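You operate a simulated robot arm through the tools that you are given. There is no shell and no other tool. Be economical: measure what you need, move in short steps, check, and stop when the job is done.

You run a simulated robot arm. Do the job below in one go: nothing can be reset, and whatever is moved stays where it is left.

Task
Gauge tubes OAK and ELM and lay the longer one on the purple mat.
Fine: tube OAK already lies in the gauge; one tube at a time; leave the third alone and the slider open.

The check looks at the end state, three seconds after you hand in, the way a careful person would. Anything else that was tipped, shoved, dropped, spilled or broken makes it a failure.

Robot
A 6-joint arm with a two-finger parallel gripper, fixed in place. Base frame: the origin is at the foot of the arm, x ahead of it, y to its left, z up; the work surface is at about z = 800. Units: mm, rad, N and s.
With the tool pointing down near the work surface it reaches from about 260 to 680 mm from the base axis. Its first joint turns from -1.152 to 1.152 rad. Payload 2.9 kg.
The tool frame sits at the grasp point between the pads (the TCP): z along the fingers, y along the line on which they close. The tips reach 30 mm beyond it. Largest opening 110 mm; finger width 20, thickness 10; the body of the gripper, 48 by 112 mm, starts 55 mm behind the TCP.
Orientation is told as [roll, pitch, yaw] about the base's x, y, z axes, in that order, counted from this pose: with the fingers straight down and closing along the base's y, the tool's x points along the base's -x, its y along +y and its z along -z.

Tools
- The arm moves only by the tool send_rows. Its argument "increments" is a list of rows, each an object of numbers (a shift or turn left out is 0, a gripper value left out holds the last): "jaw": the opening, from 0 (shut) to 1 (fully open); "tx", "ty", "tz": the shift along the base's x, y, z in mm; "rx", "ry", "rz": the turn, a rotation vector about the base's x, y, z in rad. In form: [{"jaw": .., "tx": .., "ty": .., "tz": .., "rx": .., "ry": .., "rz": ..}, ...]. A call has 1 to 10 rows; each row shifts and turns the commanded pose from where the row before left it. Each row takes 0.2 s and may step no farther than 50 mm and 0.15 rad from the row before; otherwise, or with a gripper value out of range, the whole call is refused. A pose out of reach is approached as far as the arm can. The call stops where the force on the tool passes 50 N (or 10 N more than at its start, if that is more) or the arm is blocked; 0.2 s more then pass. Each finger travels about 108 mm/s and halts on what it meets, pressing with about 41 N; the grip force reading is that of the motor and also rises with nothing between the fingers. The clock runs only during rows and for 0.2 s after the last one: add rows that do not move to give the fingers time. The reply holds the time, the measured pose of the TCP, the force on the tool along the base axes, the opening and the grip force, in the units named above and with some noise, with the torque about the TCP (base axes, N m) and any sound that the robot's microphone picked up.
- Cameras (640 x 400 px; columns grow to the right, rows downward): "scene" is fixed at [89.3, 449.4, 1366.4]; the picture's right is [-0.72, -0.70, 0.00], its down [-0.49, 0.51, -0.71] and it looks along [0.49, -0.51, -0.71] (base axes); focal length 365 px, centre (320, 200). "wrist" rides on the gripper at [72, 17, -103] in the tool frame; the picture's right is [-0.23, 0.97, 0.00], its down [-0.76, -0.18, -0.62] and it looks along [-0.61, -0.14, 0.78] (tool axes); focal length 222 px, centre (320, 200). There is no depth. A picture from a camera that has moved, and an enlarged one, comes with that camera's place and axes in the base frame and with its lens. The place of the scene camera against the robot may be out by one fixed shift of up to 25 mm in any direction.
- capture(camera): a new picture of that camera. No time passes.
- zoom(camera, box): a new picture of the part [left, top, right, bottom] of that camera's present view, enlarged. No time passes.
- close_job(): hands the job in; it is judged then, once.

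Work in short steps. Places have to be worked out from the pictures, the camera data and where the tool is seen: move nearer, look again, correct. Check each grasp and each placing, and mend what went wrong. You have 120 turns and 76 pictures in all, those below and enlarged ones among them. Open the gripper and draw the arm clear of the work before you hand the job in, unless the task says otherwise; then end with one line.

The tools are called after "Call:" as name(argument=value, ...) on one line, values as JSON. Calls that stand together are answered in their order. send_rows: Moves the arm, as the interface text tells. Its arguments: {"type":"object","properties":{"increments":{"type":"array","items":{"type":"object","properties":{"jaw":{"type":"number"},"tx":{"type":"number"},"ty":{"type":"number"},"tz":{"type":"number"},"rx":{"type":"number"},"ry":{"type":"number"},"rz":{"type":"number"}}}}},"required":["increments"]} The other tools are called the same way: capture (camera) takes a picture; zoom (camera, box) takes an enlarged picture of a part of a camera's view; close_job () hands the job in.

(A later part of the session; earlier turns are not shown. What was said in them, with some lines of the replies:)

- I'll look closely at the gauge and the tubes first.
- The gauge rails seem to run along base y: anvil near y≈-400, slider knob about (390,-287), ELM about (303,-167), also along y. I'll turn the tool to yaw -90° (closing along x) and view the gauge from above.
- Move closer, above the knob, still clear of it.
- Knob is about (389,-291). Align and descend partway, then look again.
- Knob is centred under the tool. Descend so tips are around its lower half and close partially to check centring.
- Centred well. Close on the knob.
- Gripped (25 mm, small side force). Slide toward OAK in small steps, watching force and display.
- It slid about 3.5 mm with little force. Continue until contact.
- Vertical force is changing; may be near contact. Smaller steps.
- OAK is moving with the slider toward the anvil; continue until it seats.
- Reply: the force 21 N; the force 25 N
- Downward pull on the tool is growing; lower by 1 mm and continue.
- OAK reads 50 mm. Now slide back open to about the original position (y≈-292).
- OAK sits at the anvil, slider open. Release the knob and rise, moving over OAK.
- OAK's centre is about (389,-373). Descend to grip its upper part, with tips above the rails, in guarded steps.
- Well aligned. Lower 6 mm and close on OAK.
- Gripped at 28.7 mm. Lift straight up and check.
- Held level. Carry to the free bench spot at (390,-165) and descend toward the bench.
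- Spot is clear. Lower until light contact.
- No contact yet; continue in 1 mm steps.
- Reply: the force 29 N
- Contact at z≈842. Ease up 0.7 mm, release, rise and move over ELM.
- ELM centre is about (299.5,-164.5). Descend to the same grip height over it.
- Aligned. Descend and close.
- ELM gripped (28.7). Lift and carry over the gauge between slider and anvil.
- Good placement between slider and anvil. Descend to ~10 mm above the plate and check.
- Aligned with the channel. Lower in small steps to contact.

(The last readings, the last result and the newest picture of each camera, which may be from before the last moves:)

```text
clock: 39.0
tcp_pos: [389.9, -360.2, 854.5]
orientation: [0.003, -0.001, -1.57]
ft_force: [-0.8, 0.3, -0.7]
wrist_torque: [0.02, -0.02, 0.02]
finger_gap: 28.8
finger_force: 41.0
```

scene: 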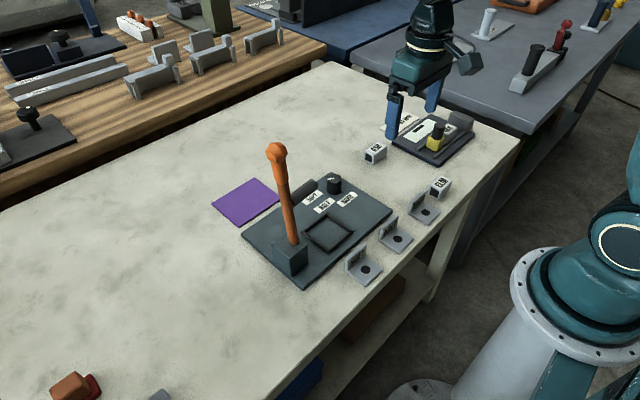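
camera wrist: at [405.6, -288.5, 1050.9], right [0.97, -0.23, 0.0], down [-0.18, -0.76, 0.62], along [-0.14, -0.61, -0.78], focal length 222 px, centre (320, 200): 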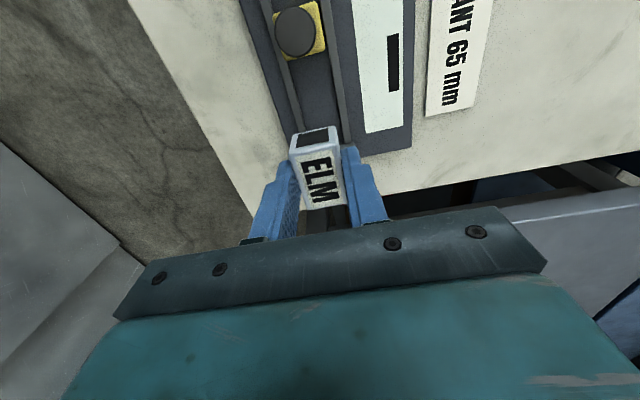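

Call:
send_rows(increments=[{"tz": -0.7}, {"tz": -0.7}, {}])

```text
clock: 39.8
tcp_pos: [388.2, -360.0, 854.2]
orientation: [0.0, 0.0, -1.571]
ft_force: [-0.2, -0.4, -0.2]
wrist_torque: [0.02, -0.01, 0.0]
finger_gap: 28.7
finger_force: 41.1
```

Call:
send_rows(increments=[{"tz": -0.7}, {"tz": -0.7}, {}])

Call:
zoom(camera="scene", box=[400, 80, 470, 140])

```text
clock: 40.6
tcp_pos: [389.4, -359.8, 853.9]
orientation: [0.001, -0.001, -1.571]
ft_force: [-2.5, 2.3, 15.2]
wrist_torque: [0.09, 0.16, -0.02]
finger_gap: 28.7
finger_force: 41.0
```

```text
6.67 times, centred on (435, 110) of scene
camera zoom: at [89.1, 449.6, 1366.4], right [-0.72, -0.7, 0.0], down [-0.49, 0.51, -0.71], along [0.49, -0.51, -0.71], focal length 2432 px, centre (-447, 800)
```

zoom: 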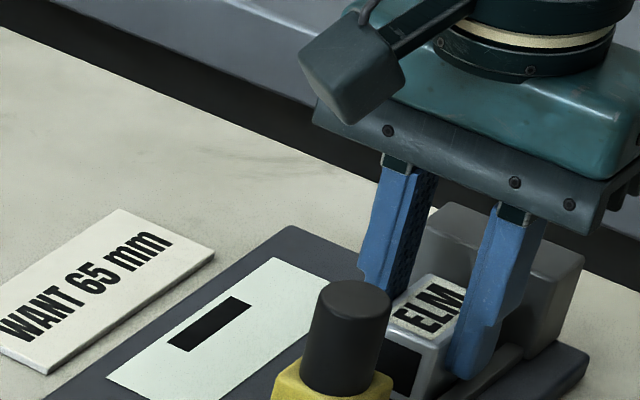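

Contact on the plate. Release, rise over, and go back to the knob with the jaw ~49 mm open.

Call:
send_rows(increments=[{"tz": 0.5}, {"jaw": 0.45}, {"jaw": 0.45}, {"tz": 25}, {"tz": 45}, {"ty": 32}, {"ty": 33.5, "tx": 0.5}, {"tz": -26}, {"tz": -20.5}, {}])

Call:
zoom(camera="scene", box=[380, 80, 480, 165])

Call:
zoom(camera="wrist", box=[220, 60, 480, 240])

```text
clock: 42.8
tcp_pos: [387.9, -295.5, 876.0]
orientation: [0.001, 0.0, -1.571]
ft_force: [-0.2, 0.0, -0.5]
wrist_torque: [0.03, -0.01, -0.02]
finger_gap: 49.5
finger_force: 0.1
```

```text
4.71 times, centred on (430, 122) of scene
camera zoom: at [89.3, 449.4, 1366.4], right [-0.72, -0.7, 0.0], down [-0.49, 0.51, -0.71], along [0.49, -0.51, -0.71], focal length 1716 px, centre (-198, 565)
```

zoom: 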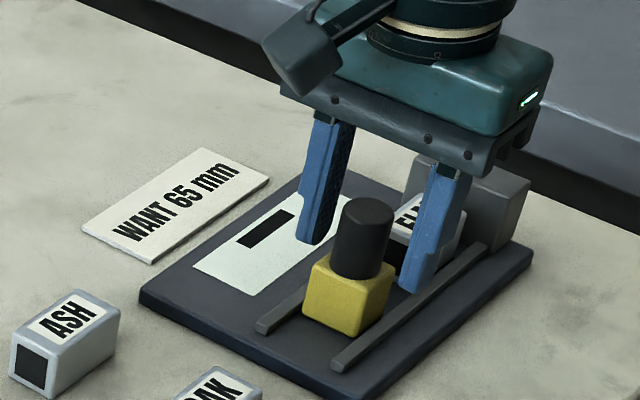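

```text
2.22 times, centred on (350, 150) of wrist
camera zoom: at [404.4, -220.9, 979.7], right [0.97, -0.23, 0.0], down [-0.18, -0.76, 0.62], along [-0.14, -0.61, -0.78], focal length 494 px, centre (253, 311)
```

zoom: 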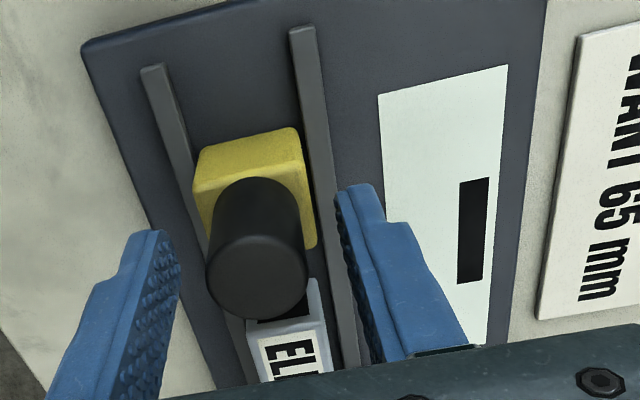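

Knob between the fingers (≈1 mm right). Grip and slide 34 mm in small steps.

Call:
send_rows(increments=[{"tx": 1, "jaw": 0.3}, {"jaw": 0.25}, {"jaw": 0.1}, {"jaw": 0.1}, {"ty": -3}, {"ty": -3}, {"ty": -4}, {"ty": -4}, {"ty": -4}, {}])

Call:
send_rows(increments=[{"ty": -3}, {"ty": -3}, {"ty": -3}, {"ty": -2}, {"ty": -2}, {}])

Call:
zoom(camera="scene", box=[380, 80, 480, 165])

```text
clock: 45.0
tcp_pos: [388.4, -311.6, 876.0]
orientation: [-0.002, 0.001, -1.572]
ft_force: [-7.5, 0.9, -2.9]
wrist_torque: [0.25, 0.17, 0.09]
finger_gap: 25.3
finger_force: 44.7
```

```text
clock: 46.4
tcp_pos: [390.8, -326.2, 876.3]
orientation: [0.0, 0.0, -1.572]
ft_force: [-14.8, 0.9, 7.3]
wrist_torque: [0.74, 0.32, 0.06]
finger_gap: 25.5
finger_force: 44.8
```

```text
4.71 times, centred on (430, 122) of scene
camera zoom: at [88.9, 449.5, 1366.4], right [-0.72, -0.7, 0.0], down [-0.49, 0.51, -0.71], along [0.49, -0.51, -0.71], focal length 1716 px, centre (-198, 565)
```

zoom: 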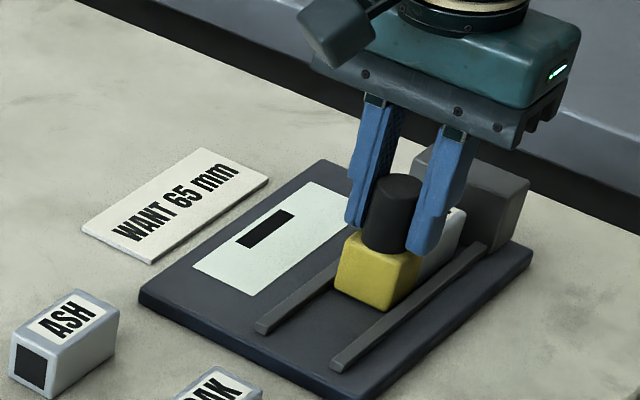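

Call:
send_rows(increments=[{"tx": -1, "tz": 0.5}, {"ty": -2}, {"ty": -2}, {"ty": -2}, {"ty": -2}, {"ty": -1}, {}])

Call:
zoom(camera="scene", box=[380, 80, 480, 165])

```text
clock: 48.0
tcp_pos: [391.0, -334.2, 875.9]
orientation: [0.0, 0.0, -1.572]
ft_force: [-1.9, 0.9, -13.6]
wrist_torque: [0.02, 0.04, 0.02]
finger_gap: 25.0
finger_force: 45.4
```

```text
4.71 times, centred on (430, 122) of scene
camera zoom: at [89.4, 449.3, 1366.5], right [-0.72, -0.7, 0.0], down [-0.49, 0.51, -0.71], along [0.49, -0.51, -0.71], focal length 1716 px, centre (-198, 565)
```

zoom: 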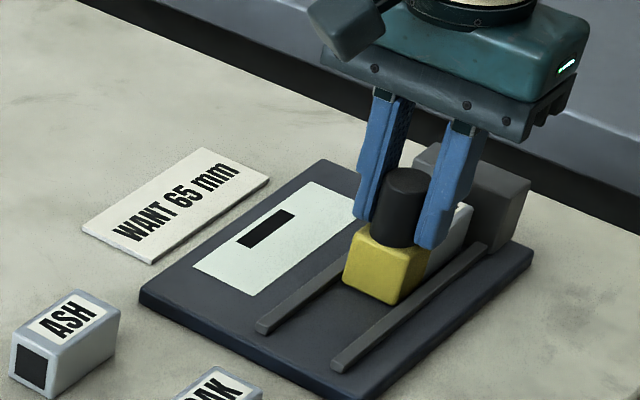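

Close to the OAK position but no reading yet; continue by 1 mm steps.

Call:
send_rows(increments=[{"ty": -1}, {"ty": -1}, {"ty": -1}, {}])

Call:
zoom(camera="scene", box=[380, 80, 480, 165])

```text
clock: 49.0
tcp_pos: [389.4, -337.5, 877.0]
orientation: [-0.001, 0.002, -1.57]
ft_force: [0.8, 1.6, -12.7]
wrist_torque: [0.74, 0.01, 0.06]
finger_gap: 25.3
finger_force: 45.1
```

```text
4.71 times, centred on (430, 122) of scene
camera zoom: at [89.4, 449.3, 1366.5], right [-0.72, -0.7, 0.0], down [-0.49, 0.51, -0.71], along [0.49, -0.51, -0.71], focal length 1716 px, centre (-198, 565)
```

zoom: 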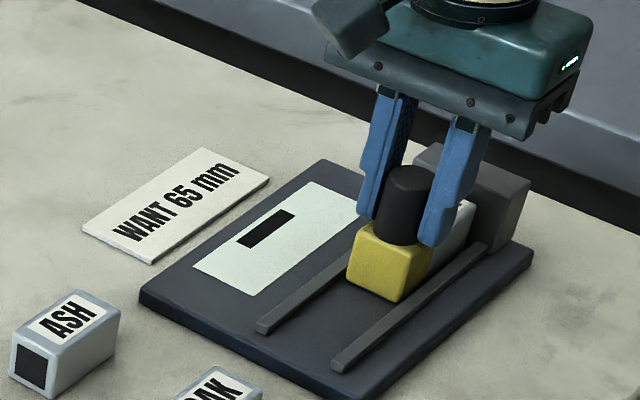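

Call:
send_rows(increments=[{"ty": -1}, {"ty": -1}, {"ty": -1}, {}])

Call:
zoom(camera="scene", box=[380, 80, 480, 165])

```text
clock: 50.0
tcp_pos: [390.6, -340.0, 877.1]
orientation: [0.0, 0.001, -1.571]
ft_force: [2.5, 1.7, -16.1]
wrist_torque: [-0.03, 0.0, 0.04]
finger_gap: 25.0
finger_force: 45.0
```

```text
4.71 times, centred on (430, 122) of scene
camera zoom: at [89.5, 449.3, 1366.5], right [-0.72, -0.7, 0.0], down [-0.49, 0.51, -0.71], along [0.49, -0.51, -0.71], focal length 1716 px, centre (-198, 565)
```

zoom: 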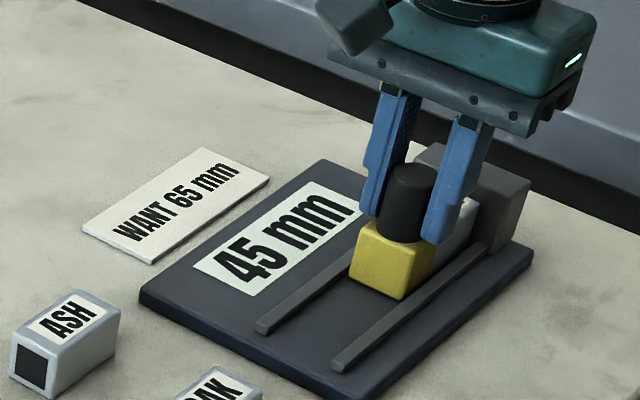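

ELM reads 45 mm, so OAK (50 mm) is longer. Open the slider again.

Call:
send_rows(increments=[{"ty": 5}, {"ty": 5}, {"ty": 5}, {"ty": 5}, {"ty": 5}, {"ty": 5}, {"ty": 5}, {"ty": 5}, {"ty": 5}, {}])

Call:
send_rows(increments=[{"jaw": 0.45}, {"jaw": 0.45}, {"tz": 25}, {"tz": 35}, {"ty": 40}, {"ty": 45}, {"ty": 45}, {}])

Call:
capture(camera="wrist")

Call:
capture(camera="scene")

```text
clock: 52.2
tcp_pos: [389.9, -294.1, 876.3]
orientation: [0.0, 0.002, -1.569]
ft_force: [5.4, -1.5, -25.1]
wrist_torque: [-1.05, -0.08, -0.05]
finger_gap: 25.1
finger_force: 45.0
```

```text
clock: 54.0
tcp_pos: [389.7, -164.4, 938.5]
orientation: [0.002, -0.001, -1.571]
ft_force: [-0.3, 0.2, 0.6]
wrist_torque: [-0.02, -0.04, 0.01]
finger_gap: 49.5
finger_force: 0.1
```

```text
23 pictures are left
camera wrist: at [407.1, -90.8, 1041.4], right [0.97, -0.23, 0.0], down [-0.18, -0.76, 0.62], along [-0.14, -0.61, -0.78], focal length 222 px, centre (320, 200)
```

wrist: 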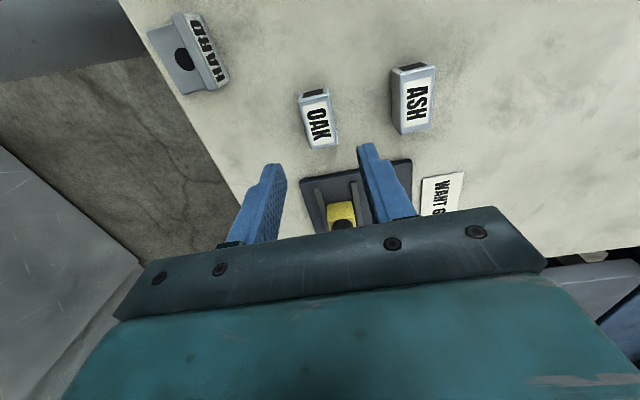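

```text
22 pictures are left
```

scene: 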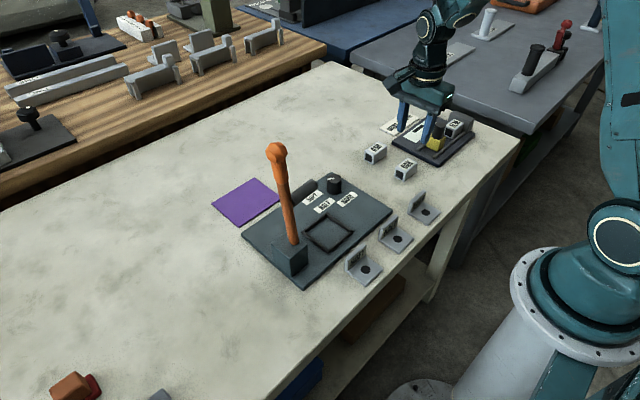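

OAK lies exactly under the tool. Descend to grip OAK (TCP z≈842).

Call:
send_rows(increments=[{"tz": -40}, {"tz": -30}, {"tz": -15}, {"tz": -10}, {}, {"jaw": 0.3}, {"jaw": 0.2}, {"jaw": 0.1}, {"jaw": 0.1}, {}])

Call:
send_rows(increments=[{"tz": 20}, {"tz": 40}, {"tz": 40}, {"tz": 20}, {}])

Call:
zoom(camera="scene", box=[350, 60, 490, 200])

```text
clock: 56.2
tcp_pos: [390.3, -165.6, 842.9]
orientation: [0.002, 0.0, -1.572]
ft_force: [0.7, -0.4, 0.8]
wrist_torque: [0.02, 0.03, 0.0]
finger_gap: 28.9
finger_force: 40.7
```

```text
clock: 57.4
tcp_pos: [389.7, -164.9, 964.5]
orientation: [0.0, -0.001, -1.57]
ft_force: [0.8, -0.3, -0.7]
wrist_torque: [0.01, 0.0, 0.0]
finger_gap: 29.1
finger_force: 40.9
```

```text
2.86 times, centred on (420, 130) of scene
camera zoom: at [89.3, 449.4, 1366.4], right [-0.72, -0.7, 0.0], down [-0.49, 0.51, -0.71], along [0.49, -0.51, -0.71], focal length 1042 px, centre (34, 400)
```

zoom: 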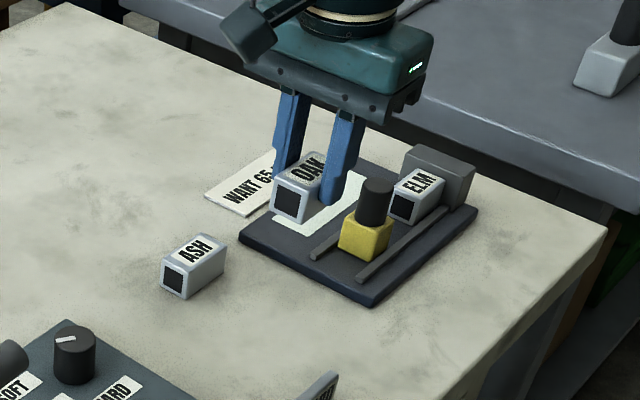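

OAK held. Move outward to x≈587, then toward the mat to y≈60 for a look.

Call:
send_rows(increments=[{"tx": 40}, {"tx": 40}, {"tx": 40}, {"tx": 40}, {"tx": 37, "ty": 20}, {"ty": 45}, {"ty": 45}, {"ty": 45}, {"ty": 45}, {}])

Call:
capture(camera="scene")

Call:
capture(camera="wrist")

```text
clock: 59.6
tcp_pos: [586.5, 34.8, 963.7]
orientation: [0.0, 0.002, -1.571]
ft_force: [1.2, -0.1, -0.7]
wrist_torque: [0.0, -0.03, -0.01]
finger_gap: 28.7
finger_force: 40.9
```

```text
20 pictures are left
```

scene: 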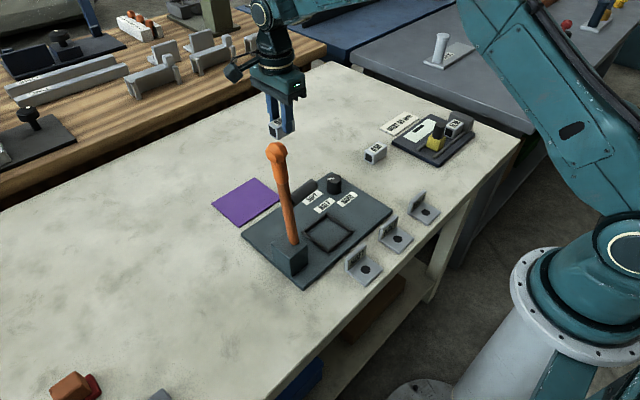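

```text
19 pictures are left
camera wrist: at [603.3, 108.8, 1067.1], right [0.97, -0.23, 0.0], down [-0.18, -0.76, 0.62], along [-0.14, -0.61, -0.78], focal length 222 px, centre (320, 200)
```

wrist: 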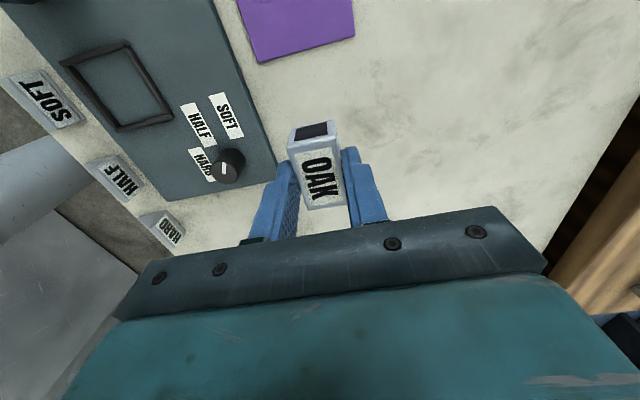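

Mat spans about x 535–635, y 91–195; centre (585,143). Move there in two stages, watching the lever.

Call:
send_rows(increments=[{"tx": -1, "ty": 30}, {"ty": 30}, {}])

Call:
capture(camera="scene")

```text
clock: 60.4
tcp_pos: [584.7, 94.7, 961.7]
orientation: [0.001, 0.002, -1.571]
ft_force: [0.5, 0.1, -0.5]
wrist_torque: [0.02, -0.04, -0.03]
finger_gap: 28.8
finger_force: 41.1
```

```text
18 pictures are left
```

scene: 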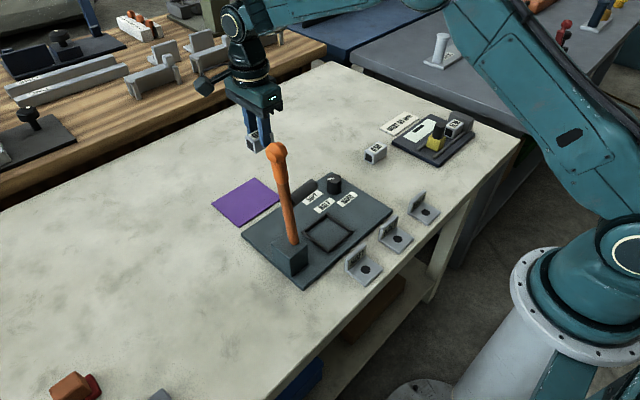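

Forearm is well above the lever. Move over the mat centre and descend partway.

Call:
send_rows(increments=[{"ty": 24}, {"ty": 24}, {"tz": -40}, {"tz": -40}, {}])

Call:
capture(camera="wrist")

Call:
zoom(camera="scene", box=[180, 90, 340, 250])

```text
clock: 61.6
tcp_pos: [585.0, 144.2, 881.8]
orientation: [0.002, -0.001, -1.571]
ft_force: [-0.7, -0.1, -0.3]
wrist_torque: [0.03, 0.0, -0.03]
finger_gap: 28.9
finger_force: 41.3
```

```text
17 pictures are left
camera wrist: at [600.9, 216.9, 985.9], right [0.97, -0.23, 0.0], down [-0.18, -0.76, 0.62], along [-0.14, -0.61, -0.78], focal length 222 px, centre (320, 200)
```

wrist: 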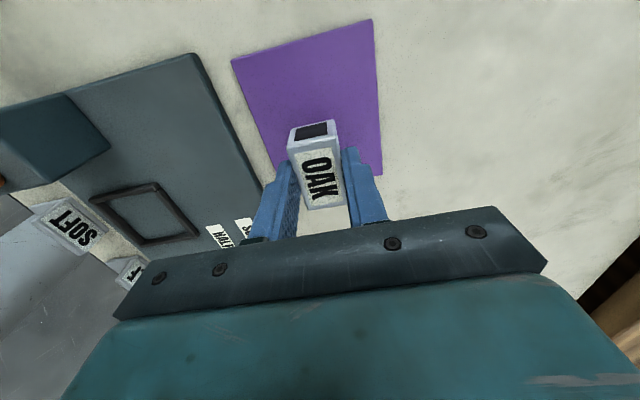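

```text
2.50 times, centred on (260, 170) of scene
camera zoom: at [89.3, 449.4, 1366.4], right [-0.72, -0.7, 0.0], down [-0.49, 0.51, -0.71], along [0.49, -0.51, -0.71], focal length 912 px, centre (470, 275)
```

zoom: 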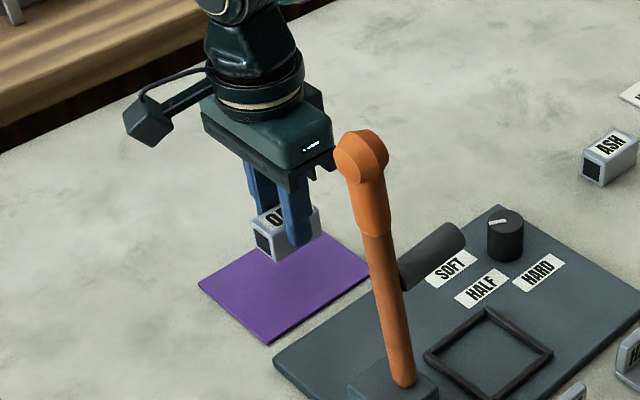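

Mat is y 90–211; shift +6 mm and lower toward it.

Call:
send_rows(increments=[{"ty": 6, "tz": -15}, {"tz": -12}, {"tz": -6}, {"tz": -2}, {}])

```text
clock: 62.8
tcp_pos: [587.0, 149.4, 847.8]
orientation: [0.001, -0.001, -1.571]
ft_force: [-0.9, -0.5, -0.8]
wrist_torque: [-0.01, -0.02, -0.01]
finger_gap: 28.9
finger_force: 41.1
```

Call:
send_rows(increments=[{"tz": -1}, {"tz": -1}, {"tz": -0.7}, {}])

```text
clock: 63.8
tcp_pos: [586.7, 148.1, 845.9]
orientation: [0.003, 0.0, -1.571]
ft_force: [-5.5, -0.4, 9.4]
wrist_torque: [-0.05, 0.21, 0.02]
finger_gap: 28.7
finger_force: 41.2
```

Light contact with the mat. Release and rise straight up.

Call:
send_rows(increments=[{"tz": 0.2}, {"jaw": 0.45}, {"jaw": 0.45}, {}, {"tz": 20}, {"tz": 40}, {"tz": 40}, {"tz": 40}, {}])

Call:
zoom(camera="scene", box=[180, 90, 340, 250])

Call:
capture(camera="wrist")

```text
clock: 65.8
tcp_pos: [586.1, 150.1, 985.5]
orientation: [0.0, -0.001, -1.572]
ft_force: [-0.9, 0.1, -0.1]
wrist_torque: [-0.01, 0.02, -0.01]
finger_gap: 49.6
finger_force: 0.0
```

```text
2.50 times, centred on (260, 170) of scene
camera zoom: at [89.3, 449.4, 1366.4], right [-0.72, -0.7, 0.0], down [-0.49, 0.51, -0.71], along [0.49, -0.51, -0.71], focal length 912 px, centre (470, 275)
```

zoom: 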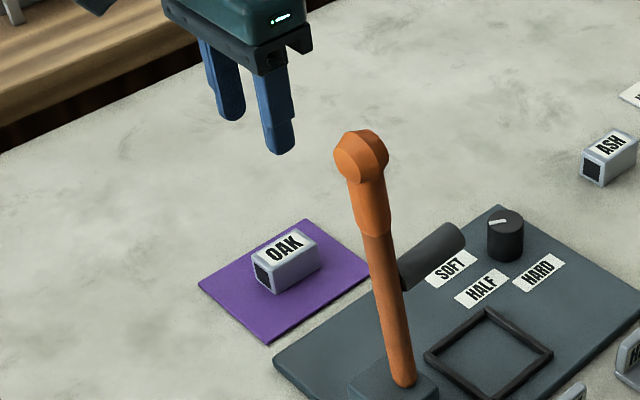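

```text
14 pictures are left
camera wrist: at [602.6, 224.3, 1089.2], right [0.97, -0.23, 0.0], down [-0.18, -0.76, 0.62], along [-0.14, -0.61, -0.78], focal length 222 px, centre (320, 200)
```

wrist: 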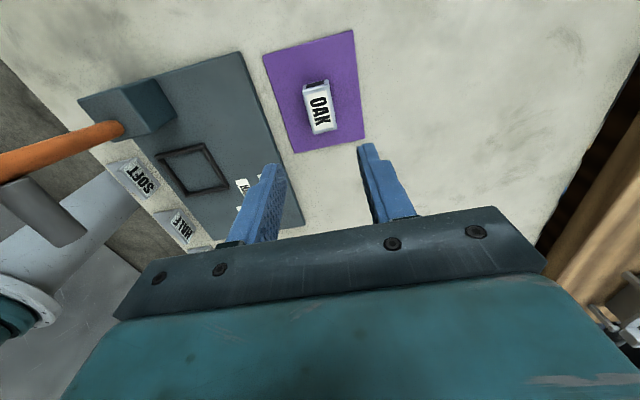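

OAK lies squarely on the mat. Draw the arm back clear, open the gripper, and check the whole scene.

Call:
send_rows(increments=[{"ty": -40, "tz": 20}, {"ty": -40, "tz": 20}, {"ty": -40, "tx": -20}, {"ty": -40, "tx": -40}, {"tx": -40, "jaw": 1}, {}, {}])

Call:
capture(camera="scene")

Call:
zoom(camera="scene", box=[350, 90, 490, 210])

```text
refused: row 4 steps farther than a row can; nothing moved
```

```text
13 pictures are left
```

scene: 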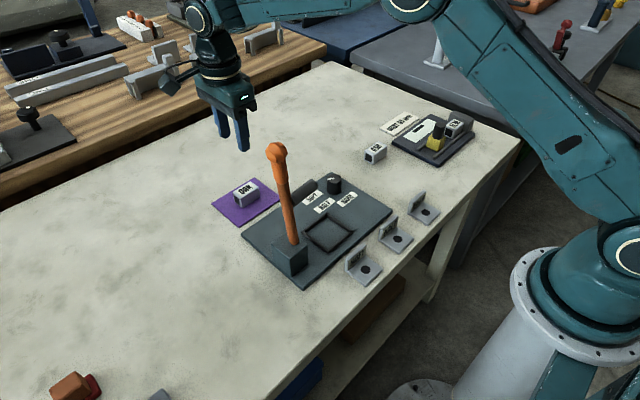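

```text
3.33 times, centred on (420, 150) of scene
camera zoom: at [89.3, 449.4, 1366.4], right [-0.72, -0.7, 0.0], down [-0.49, 0.51, -0.71], along [0.49, -0.51, -0.71], focal length 1216 px, centre (-13, 367)
```

zoom: 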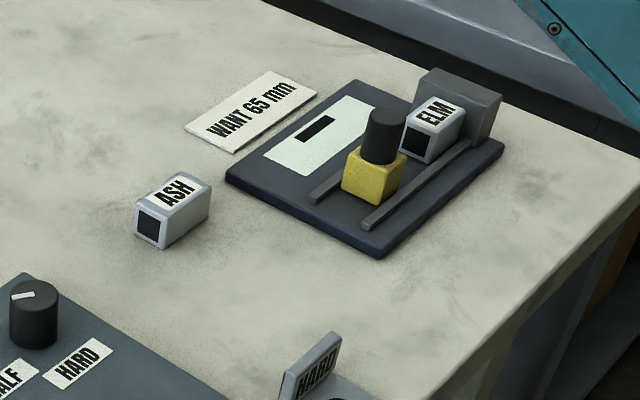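

Everything is in order; the slider is open, ASH untouched. Retract with shorter steps.

Call:
send_rows(increments=[{"ty": -35, "tz": 20}, {"ty": -35, "tz": 20}, {"ty": -40}, {"ty": -35, "tx": -30, "jaw": 1}, {"tx": -40}, {}, {}])

Call:
capture(camera="scene")

```text
clock: 67.4
tcp_pos: [516.5, 4.2, 1023.5]
orientation: [0.002, -0.001, -1.571]
ft_force: [-0.2, -0.3, 0.1]
wrist_torque: [-0.03, -0.03, 0.01]
finger_gap: 109.9
finger_force: 0.1
```

```text
11 pictures are left
```

scene: 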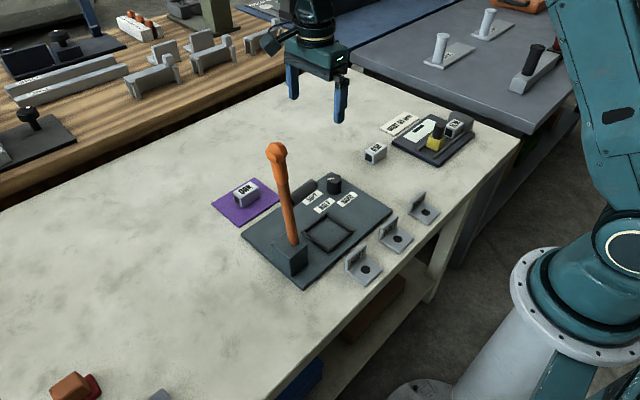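

OAK is on the mat, the slider is open, the gripper is open and the arm is clear; handing in.

Call:
close_job()

```text
The job is handed in.
```

OAK gauged 50 mm and ELM 45 mm, so OAK, the longer one, lies on the purple mat; ELM is still in the gauge, the slider is open and ASH was not touched.
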